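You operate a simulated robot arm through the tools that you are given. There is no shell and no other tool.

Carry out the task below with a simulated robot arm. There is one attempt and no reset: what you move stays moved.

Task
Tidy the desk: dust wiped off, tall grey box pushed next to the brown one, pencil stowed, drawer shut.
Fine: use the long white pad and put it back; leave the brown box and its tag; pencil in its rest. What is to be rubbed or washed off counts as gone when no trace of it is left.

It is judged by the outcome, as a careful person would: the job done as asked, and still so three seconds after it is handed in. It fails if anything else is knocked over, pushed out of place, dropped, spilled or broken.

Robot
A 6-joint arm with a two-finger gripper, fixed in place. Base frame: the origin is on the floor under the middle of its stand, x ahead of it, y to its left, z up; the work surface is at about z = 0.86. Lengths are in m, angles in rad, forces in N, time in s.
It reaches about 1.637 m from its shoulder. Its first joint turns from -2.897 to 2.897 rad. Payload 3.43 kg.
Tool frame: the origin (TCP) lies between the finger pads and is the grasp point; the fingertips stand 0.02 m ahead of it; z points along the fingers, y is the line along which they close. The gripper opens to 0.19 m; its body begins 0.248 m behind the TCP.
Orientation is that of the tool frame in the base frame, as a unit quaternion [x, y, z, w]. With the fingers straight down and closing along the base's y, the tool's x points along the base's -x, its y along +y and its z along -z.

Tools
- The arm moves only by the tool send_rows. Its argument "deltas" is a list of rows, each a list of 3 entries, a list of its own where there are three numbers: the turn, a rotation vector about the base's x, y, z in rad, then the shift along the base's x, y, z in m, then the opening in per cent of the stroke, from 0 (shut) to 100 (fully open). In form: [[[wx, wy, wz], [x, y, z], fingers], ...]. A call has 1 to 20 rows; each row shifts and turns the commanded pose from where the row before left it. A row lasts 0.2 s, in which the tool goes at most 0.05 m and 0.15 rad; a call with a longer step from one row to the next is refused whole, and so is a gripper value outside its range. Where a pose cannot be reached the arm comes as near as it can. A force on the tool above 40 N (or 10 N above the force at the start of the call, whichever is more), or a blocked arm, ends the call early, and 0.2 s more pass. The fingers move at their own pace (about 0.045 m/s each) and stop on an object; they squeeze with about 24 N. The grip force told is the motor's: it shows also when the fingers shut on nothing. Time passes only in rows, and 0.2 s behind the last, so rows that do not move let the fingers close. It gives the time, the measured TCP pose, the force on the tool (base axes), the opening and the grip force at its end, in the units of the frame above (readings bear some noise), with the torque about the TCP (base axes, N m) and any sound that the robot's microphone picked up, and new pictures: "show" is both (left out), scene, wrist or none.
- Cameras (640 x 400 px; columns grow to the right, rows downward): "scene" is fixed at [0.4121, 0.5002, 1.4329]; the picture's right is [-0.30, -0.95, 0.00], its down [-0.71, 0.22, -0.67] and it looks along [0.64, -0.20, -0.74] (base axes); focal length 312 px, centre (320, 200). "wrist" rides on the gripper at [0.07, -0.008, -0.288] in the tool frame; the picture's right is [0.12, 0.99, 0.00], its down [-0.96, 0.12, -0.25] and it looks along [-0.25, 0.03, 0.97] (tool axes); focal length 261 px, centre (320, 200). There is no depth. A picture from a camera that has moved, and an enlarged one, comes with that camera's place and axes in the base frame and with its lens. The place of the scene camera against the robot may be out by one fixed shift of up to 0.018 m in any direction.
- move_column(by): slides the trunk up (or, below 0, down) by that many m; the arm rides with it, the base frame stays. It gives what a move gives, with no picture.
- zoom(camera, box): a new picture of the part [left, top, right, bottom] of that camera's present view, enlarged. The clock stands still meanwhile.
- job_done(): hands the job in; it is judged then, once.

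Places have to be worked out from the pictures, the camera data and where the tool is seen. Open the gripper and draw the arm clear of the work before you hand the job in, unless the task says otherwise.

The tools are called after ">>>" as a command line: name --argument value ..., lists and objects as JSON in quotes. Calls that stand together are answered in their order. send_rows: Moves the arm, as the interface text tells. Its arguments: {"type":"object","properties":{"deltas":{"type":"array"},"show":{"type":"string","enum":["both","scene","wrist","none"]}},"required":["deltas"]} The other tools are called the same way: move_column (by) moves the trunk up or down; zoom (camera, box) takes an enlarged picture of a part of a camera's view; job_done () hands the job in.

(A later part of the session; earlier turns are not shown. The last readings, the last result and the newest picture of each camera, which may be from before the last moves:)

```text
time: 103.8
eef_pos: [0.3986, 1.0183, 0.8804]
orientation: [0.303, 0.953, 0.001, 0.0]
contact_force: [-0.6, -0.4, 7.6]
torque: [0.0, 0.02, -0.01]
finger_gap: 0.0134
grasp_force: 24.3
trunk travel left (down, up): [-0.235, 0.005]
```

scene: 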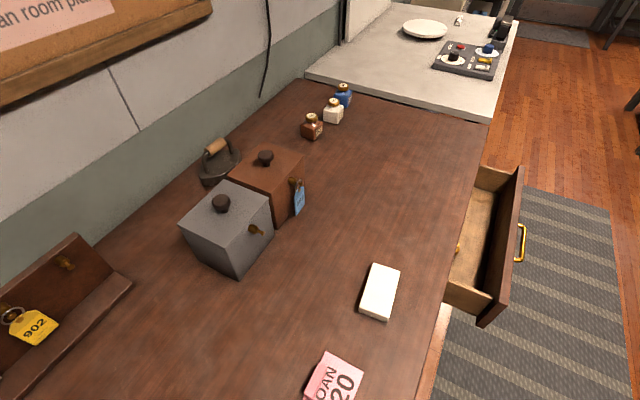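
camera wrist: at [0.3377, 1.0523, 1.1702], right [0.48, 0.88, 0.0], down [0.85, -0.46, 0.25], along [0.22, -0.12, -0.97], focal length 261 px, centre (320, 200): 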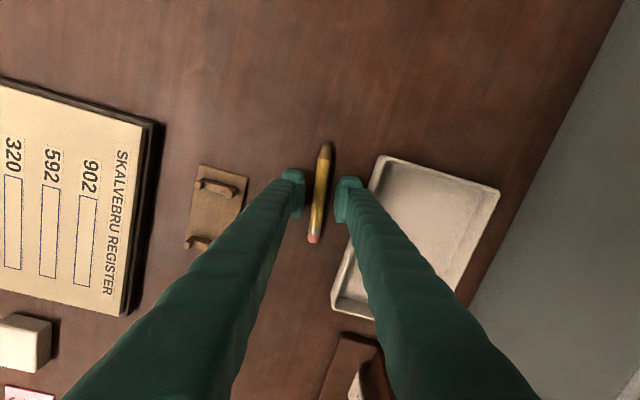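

Full force is now on (gap 13.4 mm). To avoid squeezing the round pencil out again, I hold the opening at about 6.8 % instead of squeezing further, and lift it a little to test.

>>> send_rows --deltas '[[[0, 0, 0], [0, 0, 0], 6.7], [[0, 0, 0], [0, 0, 0.005], 6.7], [[0, 0, 0], [0, 0, 0.015], 6.7], [[0, 0, 0], [0, 0, 0.02], 6.7], [[0, 0, 0], [0, 0, 0], 6.7]]' --show "wrist"

>>> zoom --camera "wrist" --box '[230, 100, 410, 260]'

```text
time: 105.0
eef_pos: [0.3987, 1.018, 0.9207]
orientation: [0.302, 0.953, 0.0, -0.001]
contact_force: [0.5, 0.7, -0.1]
torque: [0.01, -0.01, -0.01]
finger_gap: 0.0138
grasp_force: 11.7
trunk travel left (down, up): [-0.235, 0.005]
camera wrist: at [0.338, 1.0513, 1.2063], right [0.48, 0.88, 0.0], down [0.85, -0.46, 0.25], along [0.22, -0.12, -0.97], focal length 261 px, centre (320, 200)
```

wrist: 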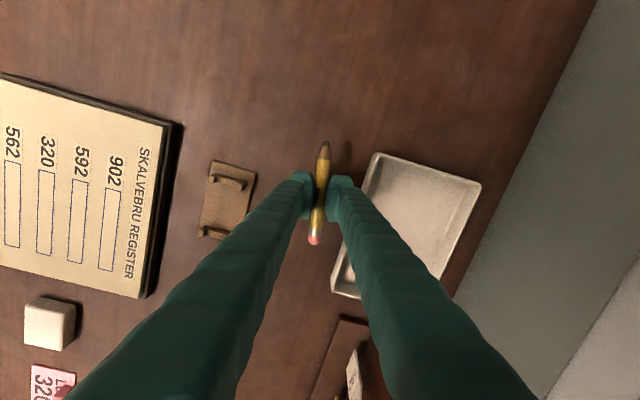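

```text
2.50 times, centred on (320, 180) of wrist
camera zoom: at [0.338, 1.0513, 1.2063], right [0.48, 0.88, 0.0], down [0.85, -0.46, 0.25], along [0.22, -0.12, -0.97], focal length 652 px, centre (320, 250)
```

zoom: 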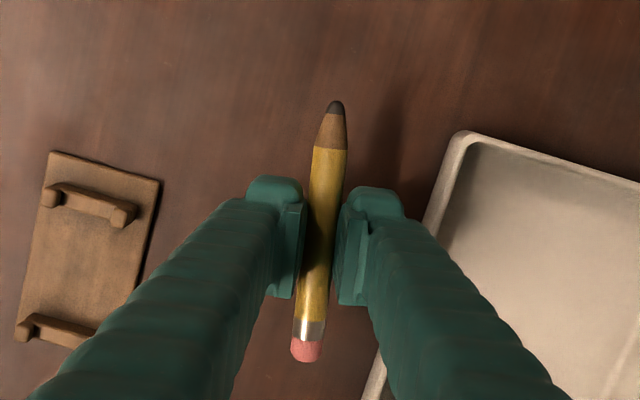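

The pencil is up and centred in the grip (13.8 mm gap, 12 N). I carry it the short way to above the rest, turning −0.168 rad to match it.

>>> send_rows --deltas '[[[0, 0, -0.042], [-0.0098, -0.0313, 0.01], 6.7], [[0, 0, -0.042], [-0.0098, -0.0313, 0.005], 6.7], [[0, 0, -0.042], [-0.0098, -0.0313, 0], 6.7], [[0, 0, -0.042], [-0.0098, -0.0315, 0], 6.7], [[0, 0, 0], [0, 0, 0], 6.7], [[0, 0, 0], [0, 0, 0], 6.7]]' --show "wrist"

>>> zoom --camera "wrist" --box '[250, 110, 390, 260]'

```text
time: 106.4
eef_pos: [0.3587, 0.8911, 0.9319]
orientation: [0.382, 0.924, 0.0, 0.001]
contact_force: [-0.4, 0.6, -1.1]
torque: [0.0, -0.05, 0.01]
finger_gap: 0.0141
grasp_force: 3.8
trunk travel left (down, up): [-0.235, 0.005]
camera wrist: at [0.3038, 0.9342, 1.2185], right [0.62, 0.79, 0.0], down [0.76, -0.6, 0.25], along [0.19, -0.15, -0.97], focal length 261 px, centre (320, 200)
```

wrist: 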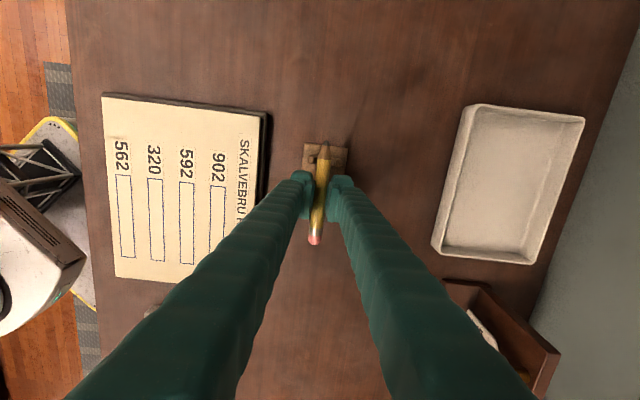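

```text
2.67 times, centred on (320, 185) of wrist
camera zoom: at [0.3038, 0.9342, 1.2185], right [0.62, 0.79, 0.0], down [0.76, -0.6, 0.25], along [0.19, -0.15, -0.97], focal length 695 px, centre (320, 240)
```

zoom: 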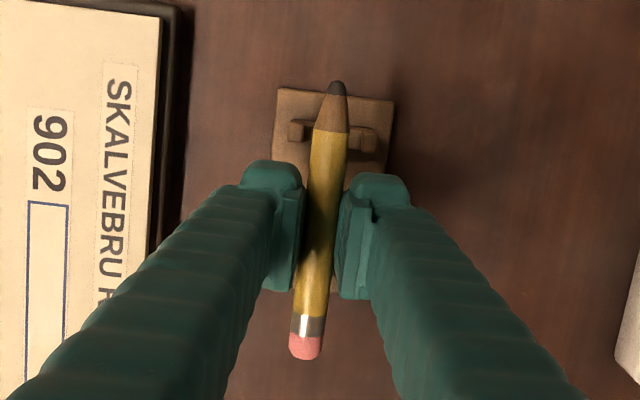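

Aligned within about 1 mm of the cradle centre. I lower in small steps, checking the force.

>>> send_rows --deltas '[[[0, 0, 0], [-0.0007, 0.0007, -0.01], 6.7], [[0, 0, 0], [0, 0, -0.01], 6.7], [[0, 0, 0], [0, 0, -0.004], 6.7], [[0, 0, 0], [0, 0, 0], 6.7]]' --show "wrist"

>>> zoom --camera "wrist" --box '[250, 110, 390, 260]'

```text
time: 107.4
eef_pos: [0.3589, 0.8916, 0.9109]
orientation: [0.382, 0.924, 0.0, 0.0]
contact_force: [-0.7, -1.3, 0.6]
torque: [-0.02, -0.01, 0.0]
finger_gap: 0.0139
grasp_force: 4.1
trunk travel left (down, up): [-0.235, 0.005]
camera wrist: at [0.304, 0.9357, 1.196], right [0.62, 0.79, 0.0], down [0.76, -0.6, 0.25], along [0.19, -0.15, -0.97], focal length 261 px, centre (320, 200)
```

wrist: 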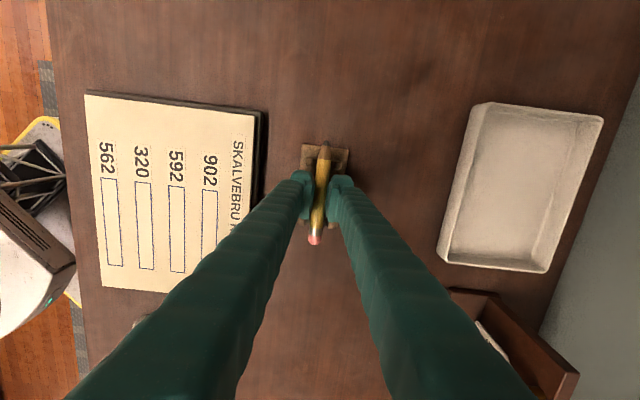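

```text
2.67 times, centred on (320, 185) of wrist
camera zoom: at [0.304, 0.9357, 1.196], right [0.62, 0.79, 0.0], down [0.76, -0.6, 0.25], along [0.19, -0.15, -0.97], focal length 695 px, centre (320, 240)
```

zoom: 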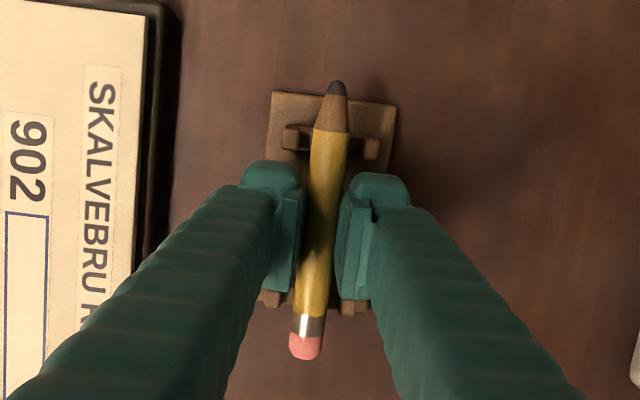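

Pencil is centred over both cradles and the fingers fit between them. I lower further in 2 mm steps.

>>> send_rows --deltas '[[[0, 0, 0], [0, 0, -0.003], 6.7], [[0, 0, 0], [0, 0, -0.003], 6.7], [[0, 0, 0], [0, 0, 0], 6.7]]' --show "none"

```text
time: 108.2
eef_pos: [0.3589, 0.8943, 0.9041]
orientation: [0.382, 0.924, 0.0, 0.0]
contact_force: [0.0, 0.3, -0.7]
torque: [-0.01, 0.01, 0.01]
finger_gap: 0.0141
grasp_force: 8.0
trunk travel left (down, up): [-0.235, 0.005]
```

>>> send_rows --deltas '[[[0, 0, 0], [0, 0, -0.002], 6.7], [[0, 0, 0], [0, 0, -0.002], 6.7], [[0, 0, 0], [0, 0, 0], 6.7]]' --show "none"

```text
time: 109.0
eef_pos: [0.3603, 0.894, 0.9012]
orientation: [0.382, 0.924, -0.001, 0.0]
contact_force: [0.3, -0.2, 0.1]
torque: [0.01, -0.01, -0.01]
finger_gap: 0.014
grasp_force: 11.8
trunk travel left (down, up): [-0.235, 0.005]
```

>>> send_rows --deltas '[[[0, 0, 0], [0, 0, -0.002], 6.7], [[0, 0, 0], [0, 0, -0.001], 6.7], [[0, 0, 0], [0, 0, 0], 6.7]]' --show "wrist"

>>> zoom --camera "wrist" --box '[250, 110, 390, 260]'

```text
time: 109.8
eef_pos: [0.3604, 0.8923, 0.8972]
orientation: [0.382, 0.924, 0.001, -0.001]
contact_force: [-0.3, -0.4, 0.8]
torque: [0.0, -0.01, 0.05]
finger_gap: 0.0139
grasp_force: 16.0
trunk travel left (down, up): [-0.235, 0.005]
camera wrist: at [0.3046, 0.9363, 1.1834], right [0.62, 0.79, 0.0], down [0.76, -0.6, 0.25], along [0.19, -0.15, -0.97], focal length 261 px, centre (320, 200)
```

wrist: 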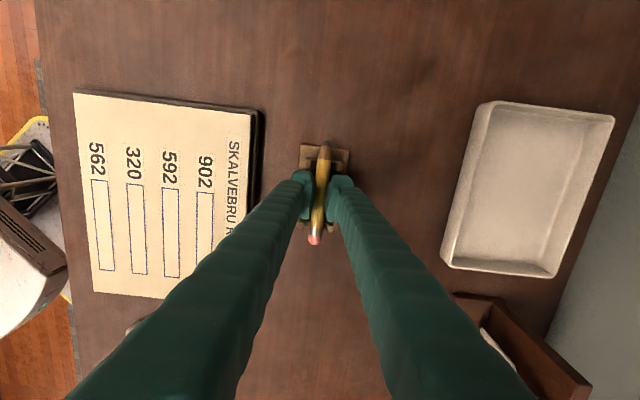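

```text
2.67 times, centred on (320, 185) of wrist
camera zoom: at [0.3046, 0.9363, 1.1834], right [0.62, 0.79, 0.0], down [0.76, -0.6, 0.25], along [0.19, -0.15, -0.97], focal length 695 px, centre (320, 240)
```

zoom: 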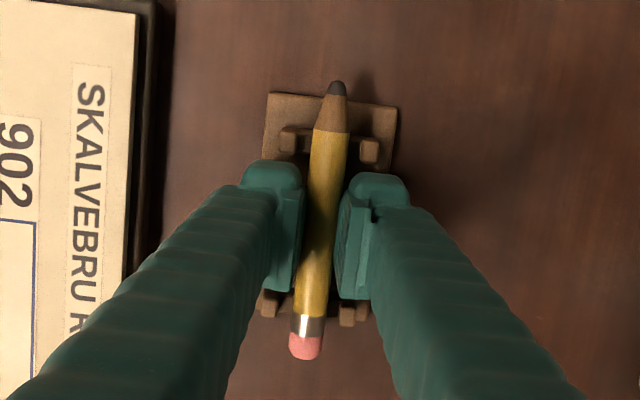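

>>> send_rows --deltas '[[[0, 0, 0], [0, 0, -0.002], 6.7], [[0, 0, 0], [0, 0, -0.001], 6.7], [[0, 0, 0], [0, 0, 0], 6.7]]' --show "none"

```text
time: 110.6
eef_pos: [0.3589, 0.8916, 0.8955]
orientation: [0.382, 0.924, 0.0, 0.001]
contact_force: [0.8, 2.3, 7.9]
torque: [0.0, -0.06, 0.05]
finger_gap: 0.0142
grasp_force: 24.2
trunk travel left (down, up): [-0.235, 0.005]
```

Contact (8 N) with balanced torque: the pencil appears seated on both bars. I check before releasing.

>>> zoom --camera "wrist" --box '[270, 120, 370, 260]'

```text
2.86 times, centred on (320, 190) of wrist
camera zoom: at [0.3042, 0.9354, 1.1809], right [0.62, 0.79, 0.0], down [0.76, -0.6, 0.25], along [0.2, -0.15, -0.97], focal length 745 px, centre (320, 229)
```

zoom: 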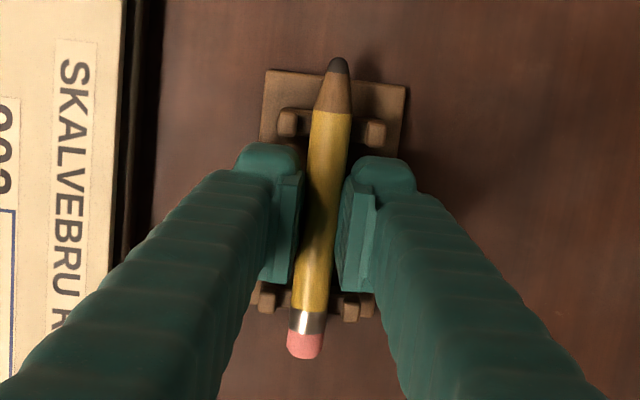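

It lies between the raised ends of both cradles. I ease the press slightly and open slowly.

>>> send_rows --deltas '[[[0, 0, 0], [0, 0, 0.0004], 6.7], [[0, 0, 0], [0, 0, 0], 7.5], [[0, 0, 0], [0, 0, 0], 9], [[0, 0, 0], [0, 0, 0], 12], [[0, 0, 0], [0, 0, 0], 16], [[0, 0, 0], [0, 0, 0], 18], [[0, 0, 0], [0, 0, 0], 18]]' --show "wrist"

>>> zoom --camera "wrist" --box '[250, 110, 390, 260]'

```text
time: 112.2
eef_pos: [0.3595, 0.893, 0.8951]
orientation: [0.381, 0.924, 0.0, 0.001]
contact_force: [-0.7, 0.2, -0.6]
torque: [-0.01, -0.02, 0.02]
finger_gap: 0.0343
grasp_force: 0.1
trunk travel left (down, up): [-0.235, 0.005]
camera wrist: at [0.3045, 0.9359, 1.1805], right [0.62, 0.79, 0.0], down [0.76, -0.6, 0.25], along [0.19, -0.15, -0.97], focal length 261 px, centre (320, 200)
```

wrist: 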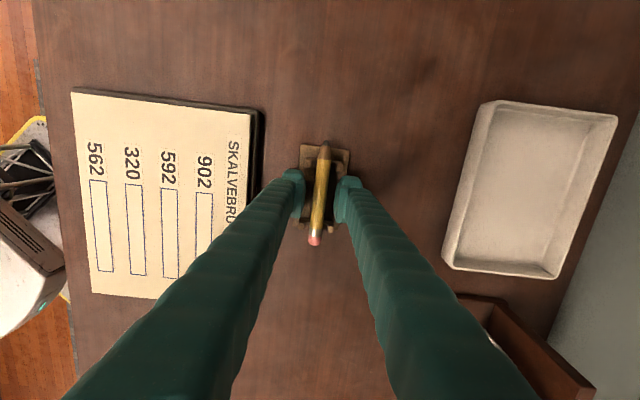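

```text
2.67 times, centred on (320, 185) of wrist
camera zoom: at [0.3045, 0.9359, 1.1805], right [0.62, 0.79, 0.0], down [0.76, -0.6, 0.25], along [0.19, -0.15, -0.97], focal length 695 px, centre (320, 240)
```

zoom: 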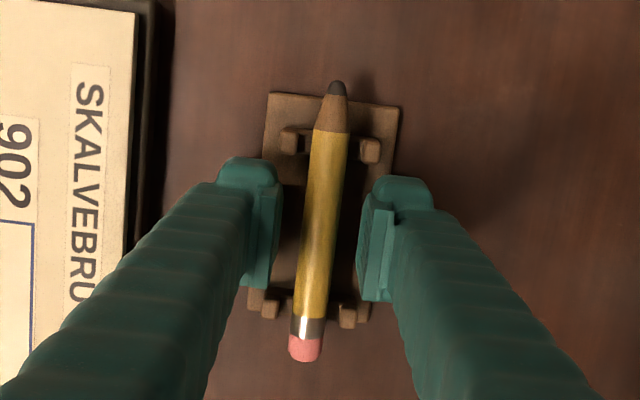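

The pencil rests in both cradles with the fingers open. I rise straight up and verify.

>>> send_rows --deltas '[[[0, 0, 0], [0, 0, 0.01], 18], [[0, 0, 0], [0, 0, 0.02], 18], [[0, 0, 0], [0, 0, 0.03], 18], [[0, 0, 0], [0.005, -0.01, 0.04], 18], [[0, 0, 0], [0.01, -0.02, 0.03], 18], [[0, 0, 0], [0, 0, 0], 18]]' --show "both"

>>> zoom --camera "wrist" --box '[230, 80, 390, 240]'

```text
time: 113.6
eef_pos: [0.375, 0.8632, 1.0249]
orientation: [0.381, 0.924, 0.001, 0.0]
contact_force: [0.2, -0.3, -1.4]
torque: [0.06, -0.01, -0.02]
finger_gap: 0.0342
grasp_force: 0.0
trunk travel left (down, up): [-0.235, 0.005]
camera wrist: at [0.3199, 0.9075, 1.3099], right [0.62, 0.79, 0.0], down [0.76, -0.6, 0.25], along [0.2, -0.15, -0.97], focal length 261 px, centre (320, 200)
```

scene: 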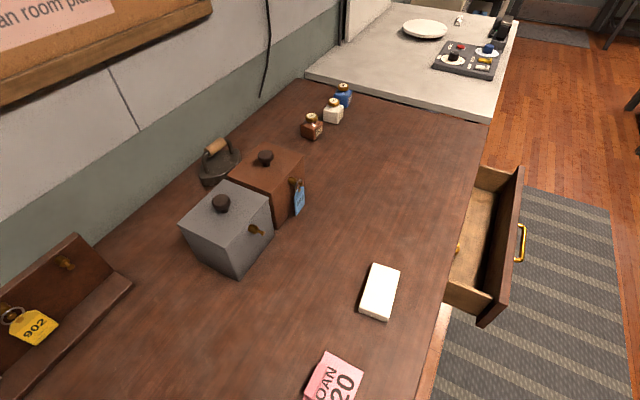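
wrist: 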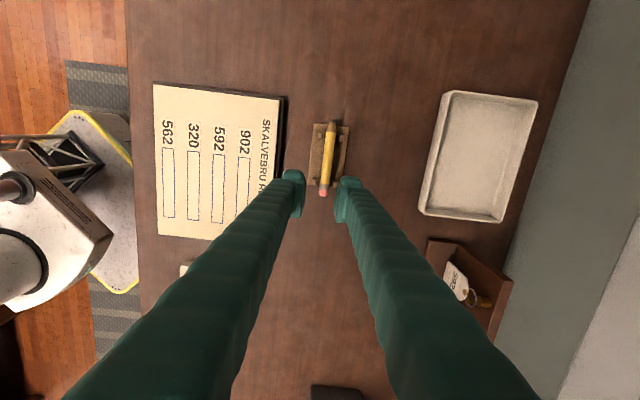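

```text
2.50 times, centred on (310, 160) of wrist
camera zoom: at [0.3199, 0.9075, 1.3099], right [0.62, 0.79, 0.0], down [0.76, -0.6, 0.25], along [0.2, -0.15, -0.97], focal length 652 px, centre (345, 300)
```

zoom: 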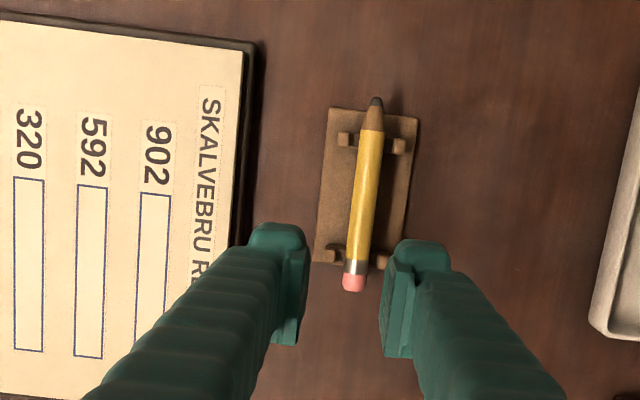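

The pencil is in its rest. Last part is the drawer: its handle bar sits at about z ≈ 0.745, in front of the panel, around (0.67, −0.125). I travel back over the desk with closed fingers, turning so the fingers' flat side will face the drawer.

>>> send_rows --deltas '[[[0, 0, 0], [0.0161, -0.0402, 0.01], 10], [[0, 0, 0.065], [0.0161, -0.0402, 0.01], 0], [[0, 0, 0.065], [0.0161, -0.0402, 0.01], 0], [[0, 0, 0.065], [0.0161, -0.0402, 0.005], 0], [[0, 0, 0.065], [0.0161, -0.0402, 0], 0], [[0, 0, 0.065], [0.0161, -0.0402, 0], 0], [[0, 0, 0.065], [0.0161, -0.0402, 0], 0], [[0, 0, 0.065], [0.0161, -0.0402, 0], 0], [[0, 0, 0.065], [0.0161, -0.0402, 0], 0], [[0, 0, 0.065], [0.0161, -0.0402, 0], 0], [[0, 0, 0.065], [0.0161, -0.0402, 0], 0], [[0, 0, 0.065], [0.0161, -0.0402, 0], 0], [[0, 0, 0.065], [0.0161, -0.0402, 0], 0], [[0, 0, 0.065], [0.0161, -0.0402, 0], 0], [[0, 0, 0], [0, 0, 0], 0]]' --show "scene"

```text
time: 116.8
eef_pos: [0.5989, 0.2999, 1.0601]
orientation: [-0.03, 1.0, 0.0, 0.0]
contact_force: [0.2, 0.4, 1.1]
torque: [0.0, -0.01, -0.02]
finger_gap: 0.0002
grasp_force: 24.2
trunk travel left (down, up): [-0.235, 0.005]
```

scene: 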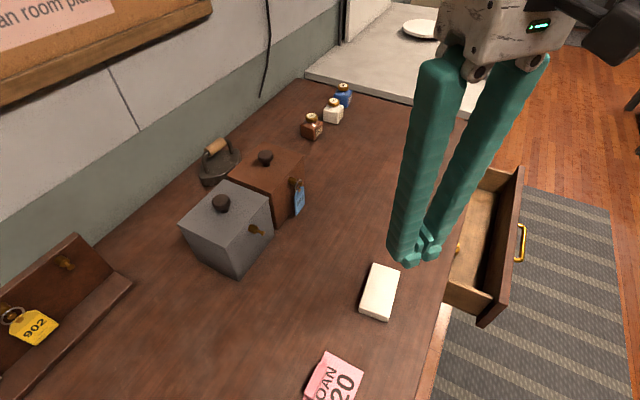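

>>> send_rows --deltas '[[[0, 0, 0.066], [0.0028, -0.0423, 0], 0], [[0, 0, 0.066], [0.0028, -0.0423, 0], 0], [[0, 0, 0.066], [0.0028, -0.0423, 0], 0], [[0, 0, 0.066], [0.0028, -0.0423, 0], 0], [[0, 0, 0.066], [0.0028, -0.0423, 0], 0], [[0, 0, 0.066], [0.0028, -0.0423, 0], 0], [[0, 0, 0.066], [0.0028, -0.0423, 0], 0], [[0, 0, 0.066], [0.0028, -0.0423, 0], 0], [[0, 0, 0.066], [0.0028, -0.0423, 0], 0], [[0, 0, 0.066], [0.0028, -0.0423, 0], 0], [[0, 0, 0.066], [0.0028, -0.0423, 0], 0], [[0, 0, 0], [0, 0, 0], 0]]' --show "both"

```text
time: 119.4
eef_pos: [0.6288, -0.165, 1.0625]
orientation: [-0.383, 0.924, 0.001, -0.001]
contact_force: [1.1, -0.8, -0.4]
torque: [0.0, 0.03, 0.02]
finger_gap: 0.0
grasp_force: 24.3
trunk travel left (down, up): [-0.235, 0.005]
camera wrist: at [0.5872, -0.2221, 1.3474], right [-0.79, 0.62, 0.0], down [0.6, 0.76, 0.25], along [0.15, 0.19, -0.97], focal length 261 px, centre (320, 200)
```

scene: 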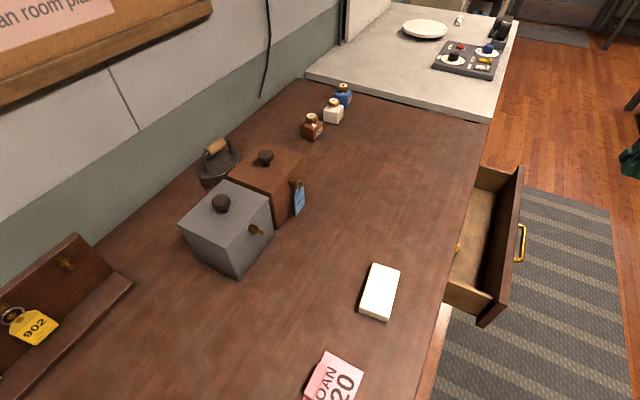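
wrist: 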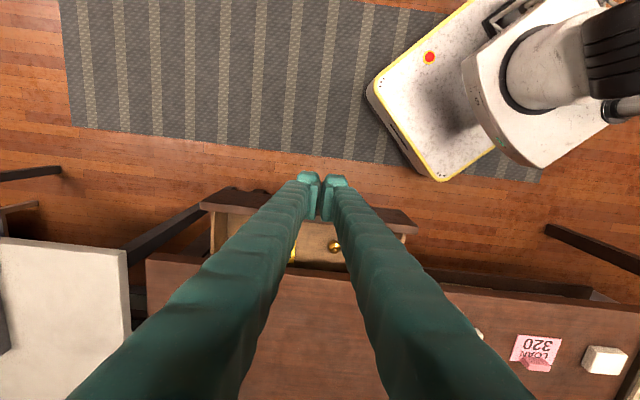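

>>> zoom --camera "wrist" --box '[180, 140, 440, 300]'

>>> zoom --camera "scene" --box '[430, 140, 640, 340]'

```text
2.46 times, centred on (310, 220) of wrist
camera zoom: at [0.5872, -0.2221, 1.3474], right [-0.79, 0.62, 0.0], down [0.6, 0.76, 0.25], along [0.15, 0.19, -0.97], focal length 642 px, centre (345, 151)
```

zoom: 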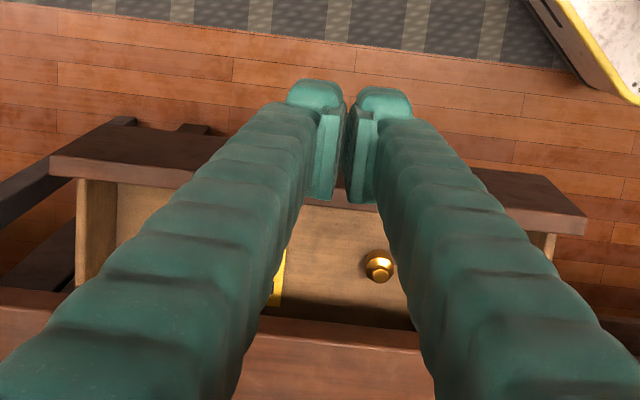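

```text
2.00 times, centred on (535, 240) of scene
camera zoom: at [0.4121, 0.5002, 1.4329], right [-0.3, -0.95, 0.0], down [-0.71, 0.22, -0.67], along [0.64, -0.2, -0.74], focal length 624 px, centre (-110, 120)
```

zoom: 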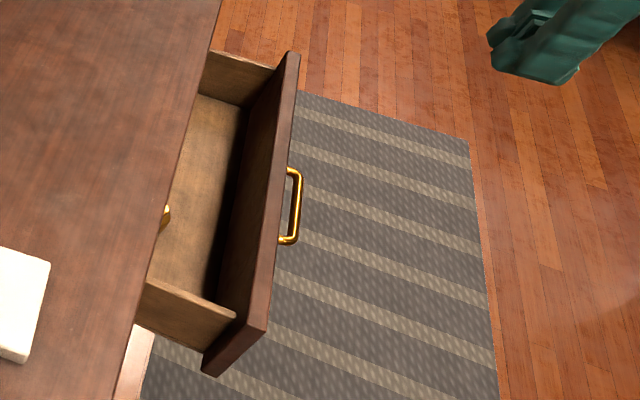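

The fingers are in front of the handle's middle (d ≈ 0.33 vs handle ≈ 0.385). I back off 1.5 cm more for safety and descend to handle height.

>>> send_rows --deltas '[[[0, 0, 0], [-0.0106, -0.0106, -0.03], 0], [[0, 0, 0], [0, 0, -0.045], 0], [[0, 0, 0], [0, 0, -0.045], 0], [[0, 0, 0], [0, 0, -0.045], 0], [[0, 0, 0], [0, 0, -0.045], 0], [[0, 0, 0], [0, 0, -0.04], 0], [[0, 0, 0], [0, 0, -0.04], 0], [[0, 0, 0], [0, 0, 0], 0]]' --show "both"

>>> zoom --camera "wrist" --box '[180, 100, 460, 300]'

```text
time: 121.2
eef_pos: [0.6208, -0.175, 0.7699]
orientation: [-0.383, 0.924, 0.001, 0.0]
contact_force: [0.6, 0.4, 0.6]
torque: [0.01, 0.0, 0.01]
finger_gap: 0.0002
grasp_force: 24.1
trunk travel left (down, up): [-0.235, 0.005]
camera wrist: at [0.5779, -0.2316, 1.0552], right [-0.79, 0.62, 0.0], down [0.6, 0.76, 0.25], along [0.15, 0.19, -0.97], focal length 261 px, centre (320, 200)
```

scene: 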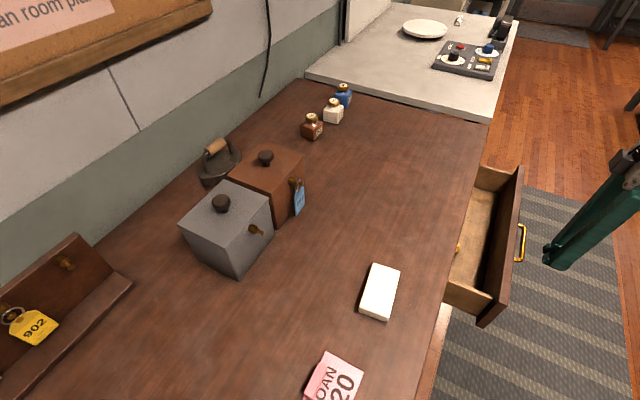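
wrist: 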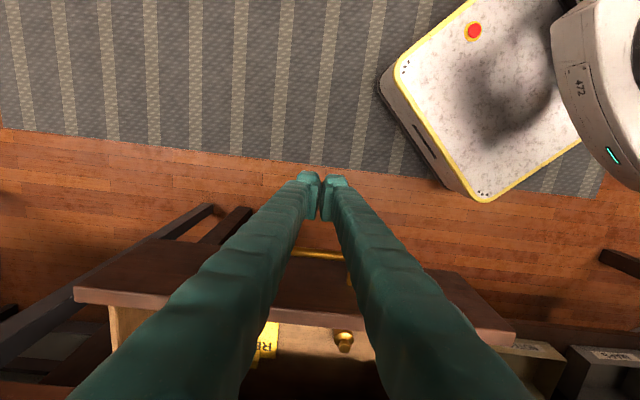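

```text
2.00 times, centred on (320, 200) of wrist
camera zoom: at [0.5779, -0.2316, 1.0552], right [-0.79, 0.62, 0.0], down [0.6, 0.76, 0.25], along [0.15, 0.19, -0.97], focal length 521 px, centre (320, 200)
```

zoom: 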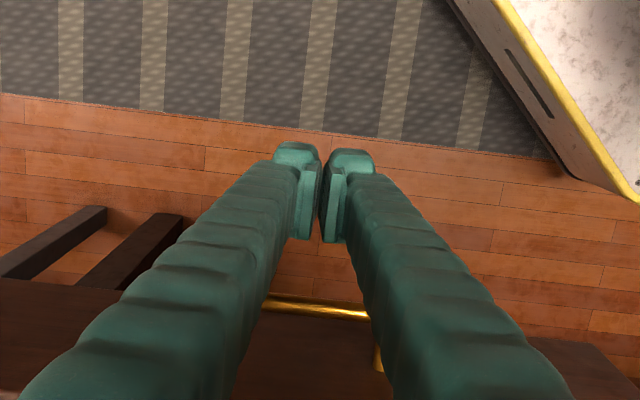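

The handle bar is visible between the fingers, some 5 cm ahead. I lower another 2.5 cm and advance towards it.

>>> send_rows --deltas '[[[0, 0, 0], [0, 0, -0.025], 0], [[0, 0, 0], [0.0106, 0.0106, 0], 0], [[0, 0, 0], [0.0106, 0.0106, 0], 0], [[0, 0, 0], [0, 0, 0], 0]]' --show "both"

>>> zoom --camera "scene" --box '[430, 140, 640, 340]'

```text
time: 122.2
eef_pos: [0.6412, -0.1548, 0.7448]
orientation: [-0.384, 0.923, 0.0, 0.0]
contact_force: [0.1, -0.3, -0.8]
torque: [-0.03, 0.0, 0.0]
finger_gap: 0.0
grasp_force: 24.3
trunk travel left (down, up): [-0.235, 0.005]
camera wrist: at [0.5983, -0.2107, 1.0306], right [-0.79, 0.62, 0.0], down [0.6, 0.76, 0.25], along [0.15, 0.19, -0.97], focal length 261 px, centre (320, 200)
```

scene: 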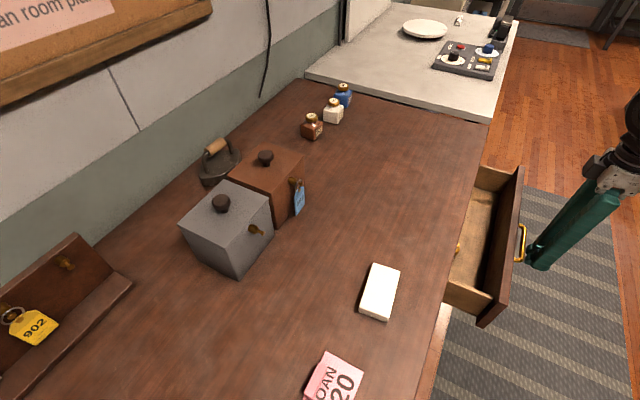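
wrist: 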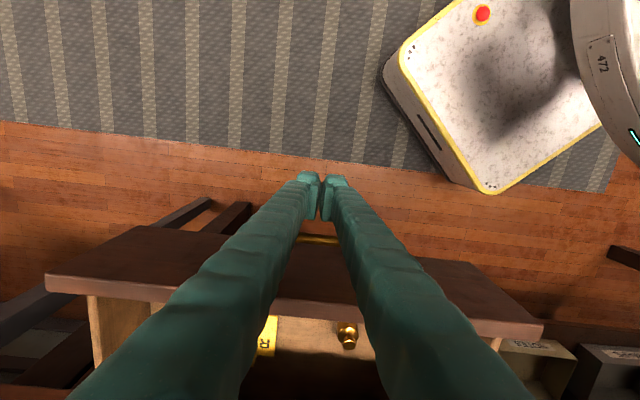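

```text
2.00 times, centred on (535, 240) of scene
camera zoom: at [0.4121, 0.5002, 1.4329], right [-0.3, -0.95, 0.0], down [-0.71, 0.22, -0.67], along [0.64, -0.2, -0.74], focal length 624 px, centre (-110, 120)
```

zoom: 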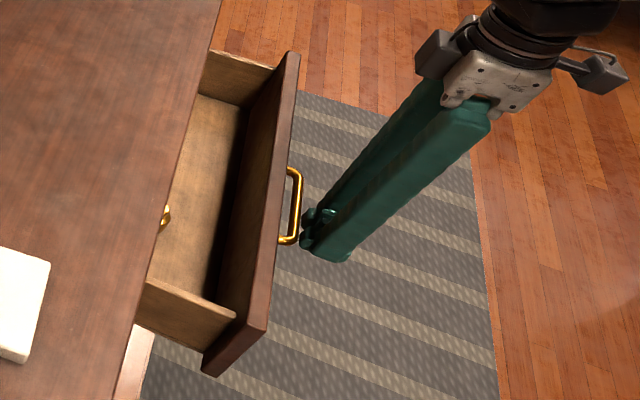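

>>> zoom --camera "wrist" --box '[240, 150, 400, 330]'

```text
2.22 times, centred on (320, 240) of wrist
camera zoom: at [0.5983, -0.2107, 1.0306], right [-0.79, 0.62, 0.0], down [0.6, 0.76, 0.25], along [0.15, 0.19, -0.97], focal length 579 px, centre (320, 111)
```

zoom: 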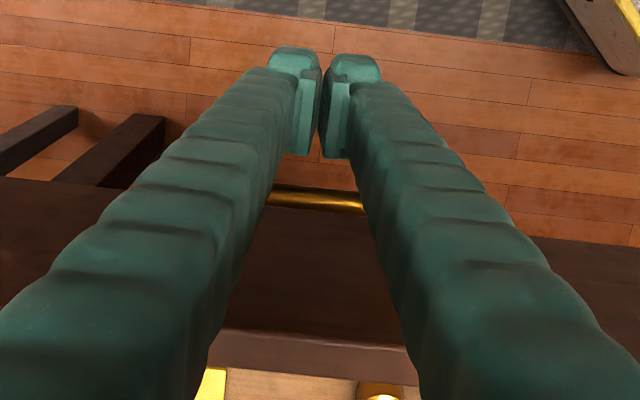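

The bar is just ahead of the fingers' flat side. I advance in small steps until contact.

>>> send_rows --deltas '[[[0, 0, 0], [0.0042, 0.0042, 0], 0], [[0, 0, 0], [0.0042, 0.0042, 0], 0], [[0, 0, 0], [0.0042, 0.0042, 0], 0], [[0, 0, 0], [0.0042, 0.0042, 0], 0], [[0, 0, 0], [0, 0, 0], 0]]' --show "wrist"

>>> zoom --camera "scene" --box '[430, 140, 640, 340]'

```text
time: 123.4
eef_pos: [0.6575, -0.1384, 0.7438]
orientation: [-0.384, 0.923, 0.0, 0.0]
contact_force: [-0.9, 0.1, 0.2]
torque: [-0.02, -0.03, -0.01]
finger_gap: 0.0
grasp_force: 23.7
trunk travel left (down, up): [-0.235, 0.005]
camera wrist: at [0.6151, -0.194, 1.0305], right [-0.79, 0.62, 0.0], down [0.6, 0.76, 0.25], along [0.15, 0.19, -0.97], focal length 261 px, centre (320, 200)
```

wrist: 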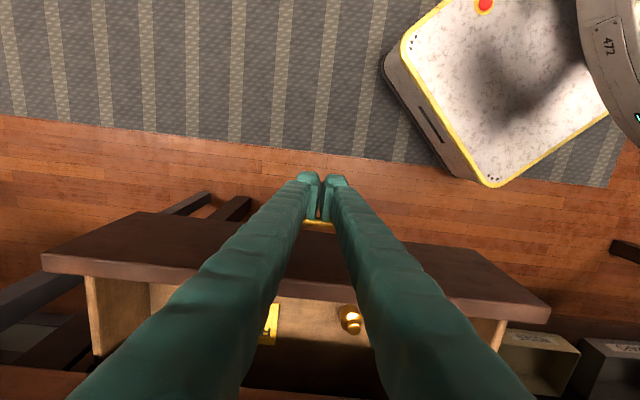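

```text
2.00 times, centred on (535, 240) of scene
camera zoom: at [0.4121, 0.5002, 1.4329], right [-0.3, -0.95, 0.0], down [-0.71, 0.22, -0.67], along [0.64, -0.2, -0.74], focal length 624 px, centre (-110, 120)
```

zoom: 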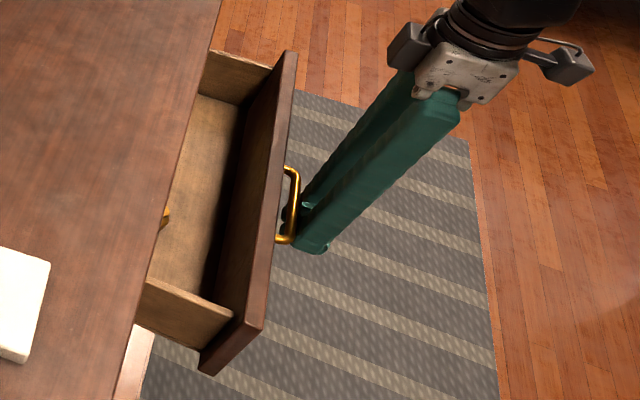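

Contact made: the drawer already moved a little. I push it in smoothly at low speed along the desk's depth direction.

>>> send_rows --deltas '[[[0, 0, 0], [0.005, 0.005, 0], 0], [[0, 0, 0], [0.006, 0.006, 0], 0], [[0, 0, 0], [0.006, 0.006, 0], 0], [[0, 0, 0], [0.006, 0.006, 0], 0], [[0, 0, 0], [0.006, 0.006, 0], 0], [[0, 0, 0], [0.006, 0.006, 0], 0], [[0, 0, 0], [0.006, 0.006, 0], 0], [[0, 0, 0], [0.006, 0.006, 0], 0], [[0, 0, 0], [0.005, 0.005, 0], 0], [[0, 0, 0], [0, 0, 0], 0]]' --show "both"

>>> zoom --camera "scene" --box '[430, 140, 640, 340]'

```text
time: 125.6
eef_pos: [0.7094, -0.0838, 0.7459]
orientation: [-0.384, 0.923, 0.0, 0.0]
contact_force: [-0.5, 0.1, -1.1]
torque: [0.03, -0.02, 0.0]
finger_gap: 0.0
grasp_force: 24.5
trunk travel left (down, up): [-0.235, 0.005]
camera wrist: at [0.6671, -0.1417, 1.0309], right [-0.79, 0.62, 0.0], down [0.6, 0.76, 0.25], along [0.15, 0.19, -0.97], focal length 261 px, centre (320, 200)
```

scene: 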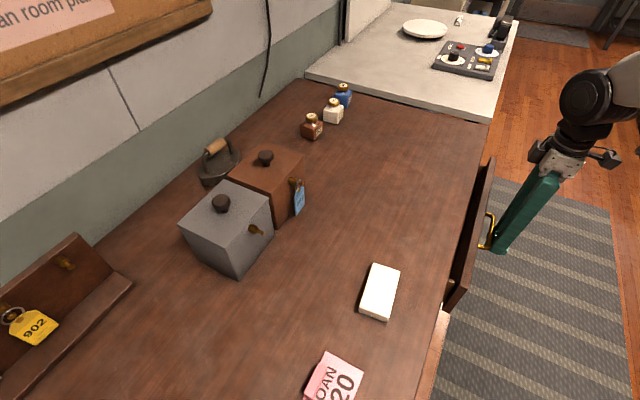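
wrist: 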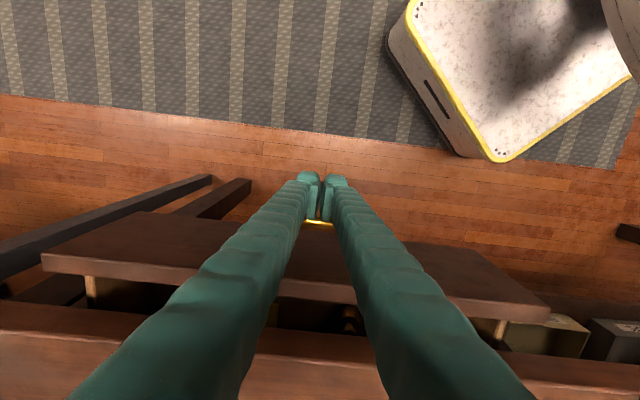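

```text
2.00 times, centred on (535, 240) of scene
camera zoom: at [0.4121, 0.5002, 1.4329], right [-0.3, -0.95, 0.0], down [-0.71, 0.22, -0.67], along [0.64, -0.2, -0.74], focal length 624 px, centre (-110, 120)
```

zoom: 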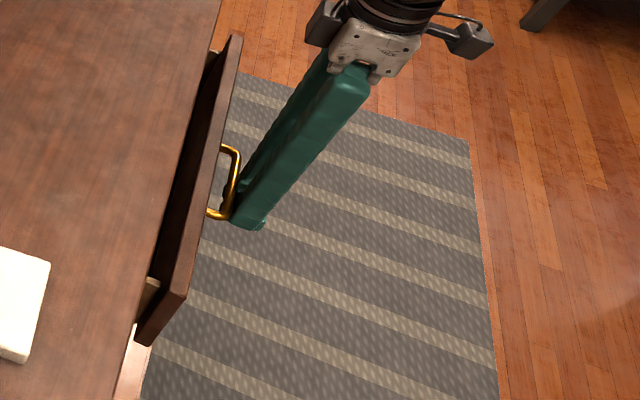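

Nearly shut; about 4 cm to go. I keep pushing slower until it meets its stop.

>>> send_rows --deltas '[[[0, 0, 0], [0.0045, 0.0045, 0], 0], [[0, 0, 0], [0.0045, 0.0045, 0], 0], [[0, 0, 0], [0.0045, 0.0045, 0], 0], [[0, 0, 0], [0.0035, 0.0035, 0], 0], [[0, 0, 0], [0.003, 0.003, 0], 0], [[0, 0, 0], [0.002, 0.002, 0], 0], [[0, 0, 0], [0, 0, 0], 0]]' --show "both"

>>> zoom --camera "scene" --box '[430, 140, 640, 340]'

```text
time: 127.2
eef_pos: [0.731, -0.0638, 0.7458]
orientation: [-0.384, 0.923, -0.001, 0.0]
contact_force: [-0.4, 0.8, 0.6]
torque: [0.0, 0.0, 0.02]
finger_gap: 0.0002
grasp_force: 24.1
trunk travel left (down, up): [-0.235, 0.005]
camera wrist: at [0.6887, -0.1203, 1.031], right [-0.79, 0.62, 0.0], down [0.6, 0.76, 0.25], along [0.15, 0.19, -0.97], focal length 261 px, centre (320, 200)
```

scene: 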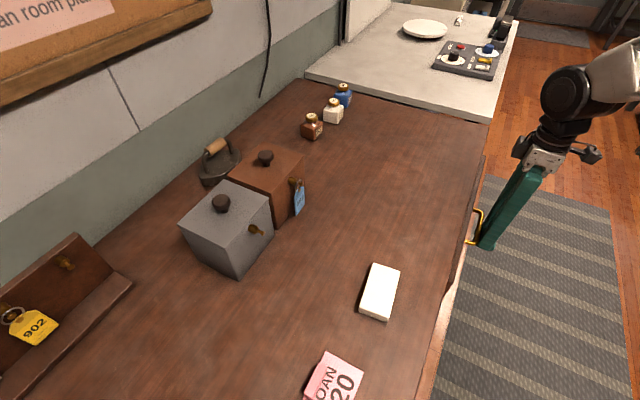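
wrist: 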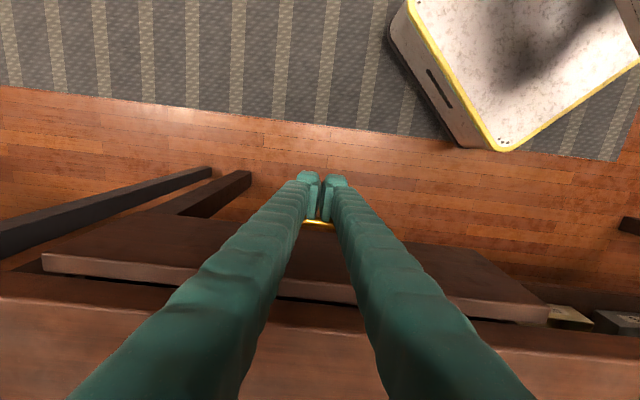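

```text
2.00 times, centred on (535, 240) of scene
camera zoom: at [0.4121, 0.5002, 1.4329], right [-0.3, -0.95, 0.0], down [-0.71, 0.22, -0.67], along [0.64, -0.2, -0.74], focal length 624 px, centre (-110, 120)
```

zoom: 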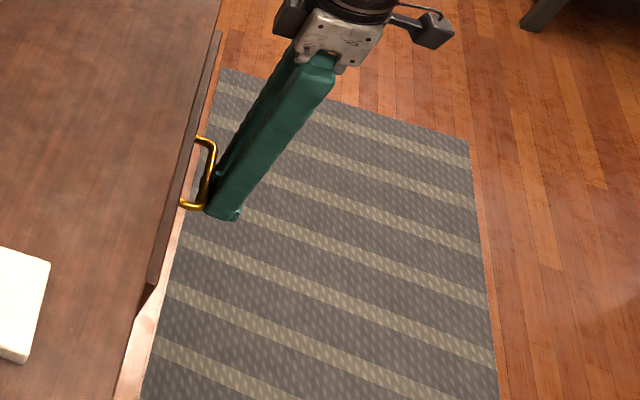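

Still a small gap and no stop reached; I push on in 3–4 mm steps.

>>> send_rows --deltas '[[[0, 0, 0], [0.003, 0.003, 0], 0], [[0, 0, 0], [0.003, 0.003, 0], 0], [[0, 0, 0], [0.0025, 0.0025, 0], 0], [[0, 0, 0], [0.002, 0.002, 0], 0], [[0, 0, 0], [0.002, 0.002, 0], 0], [[0, 0, 0], [0, 0, 0], 0]]' --show "both"

>>> zoom --camera "wrist" --box '[20, 180, 300, 350]'

>>> zoom --camera "scene" --box '[430, 140, 530, 320]'

```text
time: 128.6
eef_pos: [0.7438, -0.0513, 0.7448]
orientation: [-0.383, 0.924, 0.001, 0.0]
contact_force: [-0.9, -0.1, 0.1]
torque: [0.0, 0.02, -0.03]
finger_gap: 0.0
grasp_force: 23.8
trunk travel left (down, up): [-0.235, 0.005]
camera wrist: at [0.7016, -0.1075, 1.031], right [-0.79, 0.62, 0.0], down [0.6, 0.76, 0.25], along [0.15, 0.19, -0.97], focal length 261 px, centre (320, 200)
```

scene: 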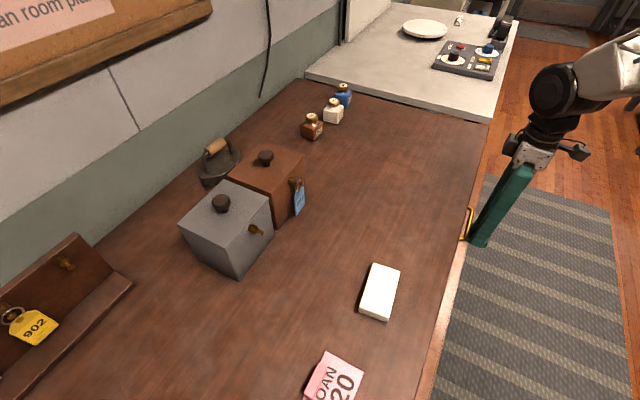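
wrist: 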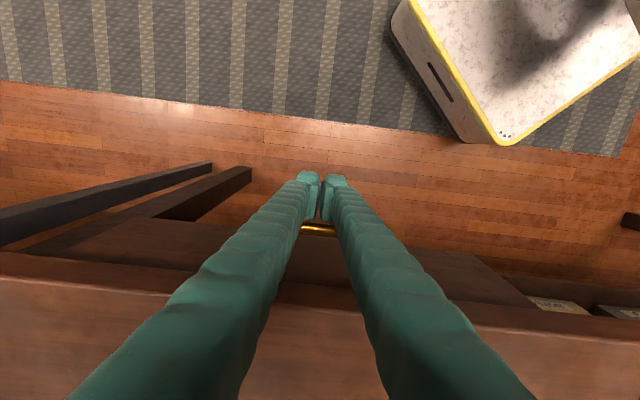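

```text
2.29 times, centred on (160, 265) of wrist
camera zoom: at [0.7016, -0.1075, 1.031], right [-0.79, 0.62, 0.0], down [0.6, 0.76, 0.25], along [0.15, 0.19, -0.97], focal length 596 px, centre (686, 51)
```

zoom: 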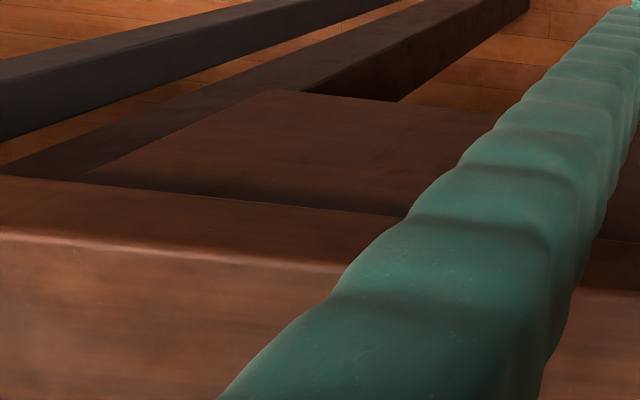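

```text
2.22 times, centred on (480, 230) of scene
camera zoom: at [0.4121, 0.5002, 1.4329], right [-0.3, -0.95, 0.0], down [-0.71, 0.22, -0.67], along [0.64, -0.2, -0.74], focal length 693 px, centre (-36, 133)
```

zoom: 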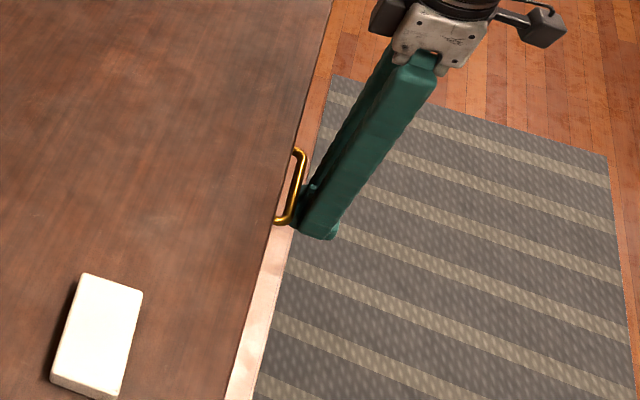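

The panel is now reaching the desk's front edge and the handle is just ahead of the fingers. I continue in 2 mm steps to find the stop.

>>> send_rows --deltas '[[[0, 0, 0], [0.002, 0.002, 0], 0], [[0, 0, 0], [0.002, 0.002, 0], 0], [[0, 0, 0], [0.002, 0.002, 0], 0], [[0, 0, 0], [0.0015, 0.0015, 0], 0], [[0, 0, 0], [0, 0, 0], 0]]' --show "wrist"

>>> zoom --camera "wrist" --box '[200, 150, 440, 320]'

```text
time: 129.8
eef_pos: [0.7503, -0.0459, 0.7455]
orientation: [-0.384, 0.924, 0.002, -0.002]
contact_force: [-21.0, -20.2, -1.1]
torque: [0.29, -0.27, 0.04]
finger_gap: 0.0062
grasp_force: 34.3
trunk travel left (down, up): [-0.235, 0.005]
camera wrist: at [0.7077, -0.1015, 1.0309], right [-0.79, 0.62, 0.0], down [0.6, 0.76, 0.25], along [0.15, 0.19, -0.97], focal length 261 px, centre (320, 200)
```

wrist: 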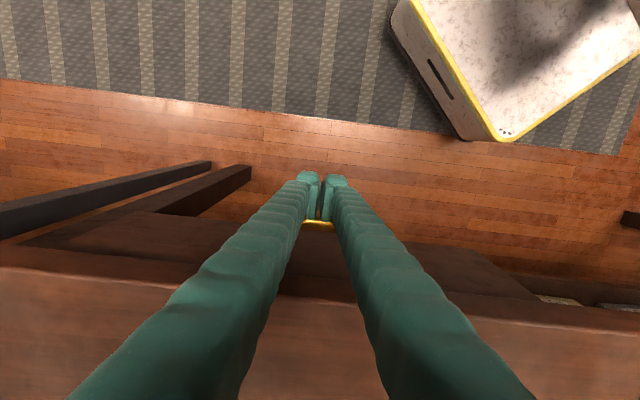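

```text
2.35 times, centred on (320, 235) of wrist
camera zoom: at [0.7077, -0.1015, 1.0309], right [-0.79, 0.62, 0.0], down [0.6, 0.76, 0.25], along [0.15, 0.19, -0.97], focal length 613 px, centre (320, 118)
```

zoom: 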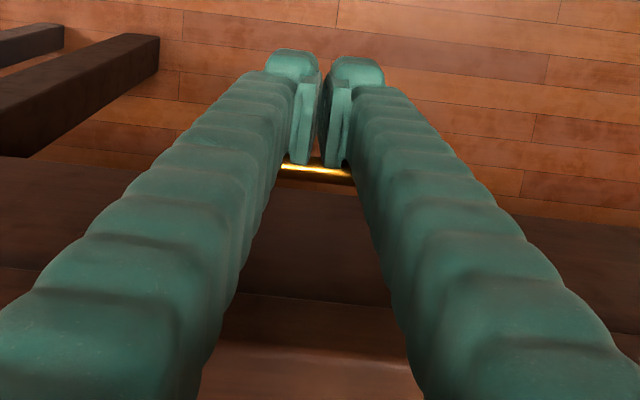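

A firm stop at about 29 N: the drawer is fully home. I back the fingers straight off, then rise clear.

>>> send_rows --deltas '[[[0, 0, 0], [-0.003, -0.003, 0], 0], [[0, 0, 0], [-0.01, -0.01, 0], 0], [[0, 0, 0], [-0.02, -0.02, 0], 0], [[0, 0, 0], [-0.025, -0.025, 0], 0], [[0, 0, 0], [-0.025, -0.025, 0], 0], [[0, 0, 0], [-0.01, -0.01, 0.03], 0], [[0, 0, 0], [0, 0, 0.045], 10], [[0, 0, 0], [0, 0, 0.045], 20], [[0, 0, 0], [0, 0, 0.045], 30], [[0, 0, 0], [0, 0, 0.045], 40], [[0, 0, 0], [0, 0, 0.045], 50], [[0, 0, 0], [0, 0, 0.045], 60], [[0, 0, 0], [0, 0, 0.03], 60], [[0, 0, 0], [0, 0, 0], 60]]' --show "both"

>>> zoom --camera "scene" --box '[400, 130, 560, 330]'

```text
time: 132.8
eef_pos: [0.6605, -0.1383, 1.076]
orientation: [-0.384, 0.923, 0.0, 0.0]
contact_force: [0.0, -0.1, 1.2]
torque: [0.02, 0.01, -0.01]
finger_gap: 0.1143
grasp_force: 0.1
trunk travel left (down, up): [-0.235, 0.005]
camera wrist: at [0.6171, -0.1941, 1.3621], right [-0.79, 0.62, 0.0], down [0.6, 0.76, 0.25], along [0.15, 0.19, -0.97], focal length 261 px, centre (320, 200)
```

scene: 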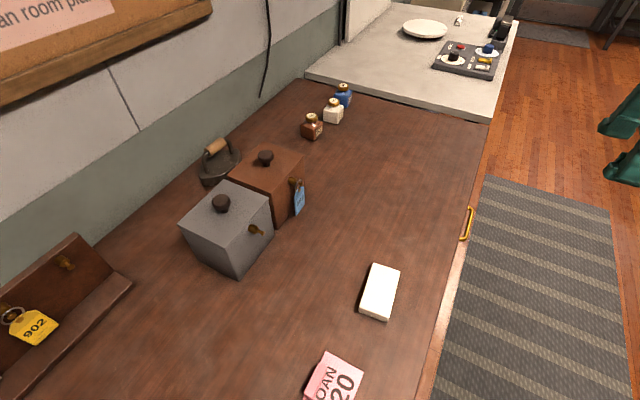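
wrist: 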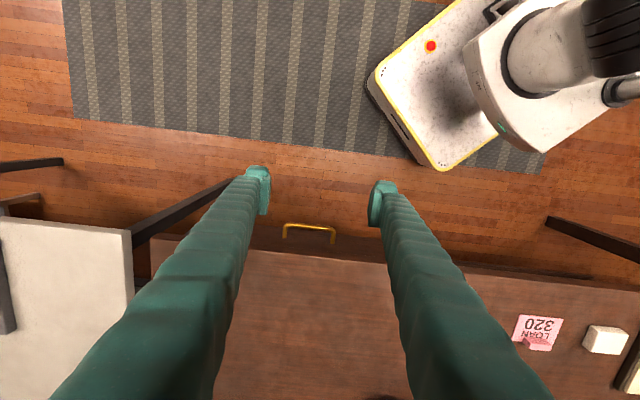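

```text
2.00 times, centred on (480, 230) of scene
camera zoom: at [0.4121, 0.5002, 1.4329], right [-0.3, -0.95, 0.0], down [-0.71, 0.22, -0.67], along [0.64, -0.2, -0.74], focal length 624 px, centre (0, 140)
```

zoom: 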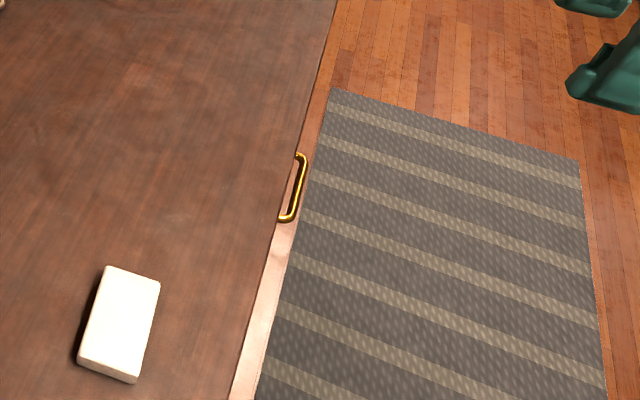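

The drawer is shut and stays so. I check the front closely, and the wiped area once more.

>>> zoom --camera "wrist" --box '[230, 180, 420, 320]'

>>> zoom --camera "scene" --box '[320, 110, 480, 230]'

>>> zoom --camera "scene" --box '[150, 70, 380, 300]'

```text
2.86 times, centred on (325, 250) of wrist
camera zoom: at [0.6171, -0.1941, 1.3621], right [-0.79, 0.62, 0.0], down [0.6, 0.76, 0.25], along [0.15, 0.19, -0.97], focal length 745 px, centre (306, 57)
```

zoom: 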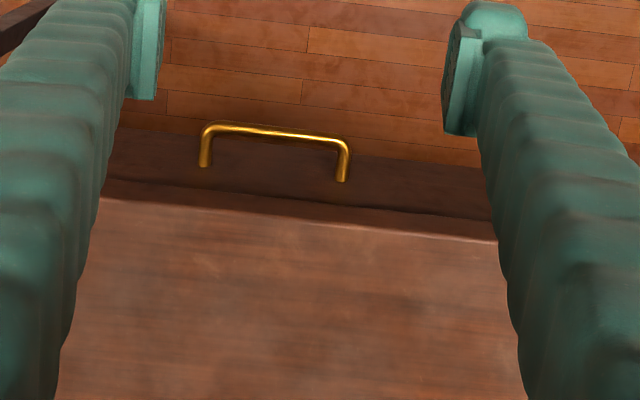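

```text
3.33 times, centred on (400, 170) of scene
camera zoom: at [0.4121, 0.5002, 1.4329], right [-0.3, -0.95, 0.0], down [-0.71, 0.22, -0.67], along [0.64, -0.2, -0.74], focal length 1040 px, centre (53, 300)
```

zoom: 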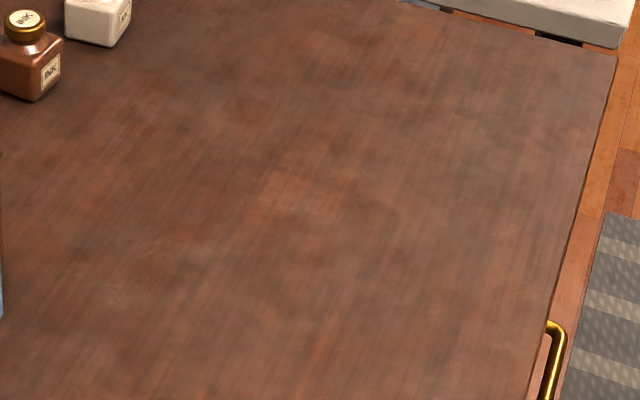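

```text
1.74 times, centred on (265, 185) of scene
camera zoom: at [0.4121, 0.5002, 1.4329], right [-0.3, -0.95, 0.0], down [-0.71, 0.22, -0.67], along [0.64, -0.2, -0.74], focal length 543 px, centre (416, 226)
```

zoom: 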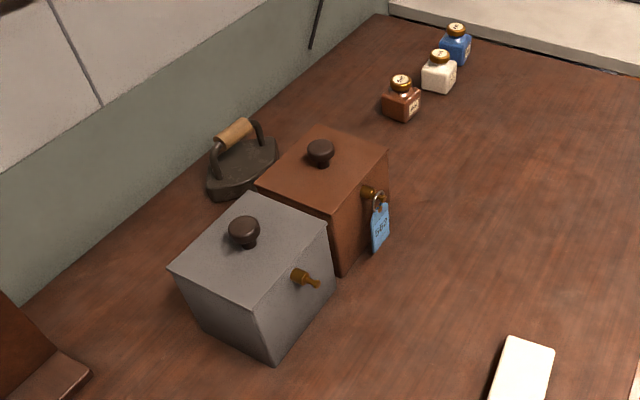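

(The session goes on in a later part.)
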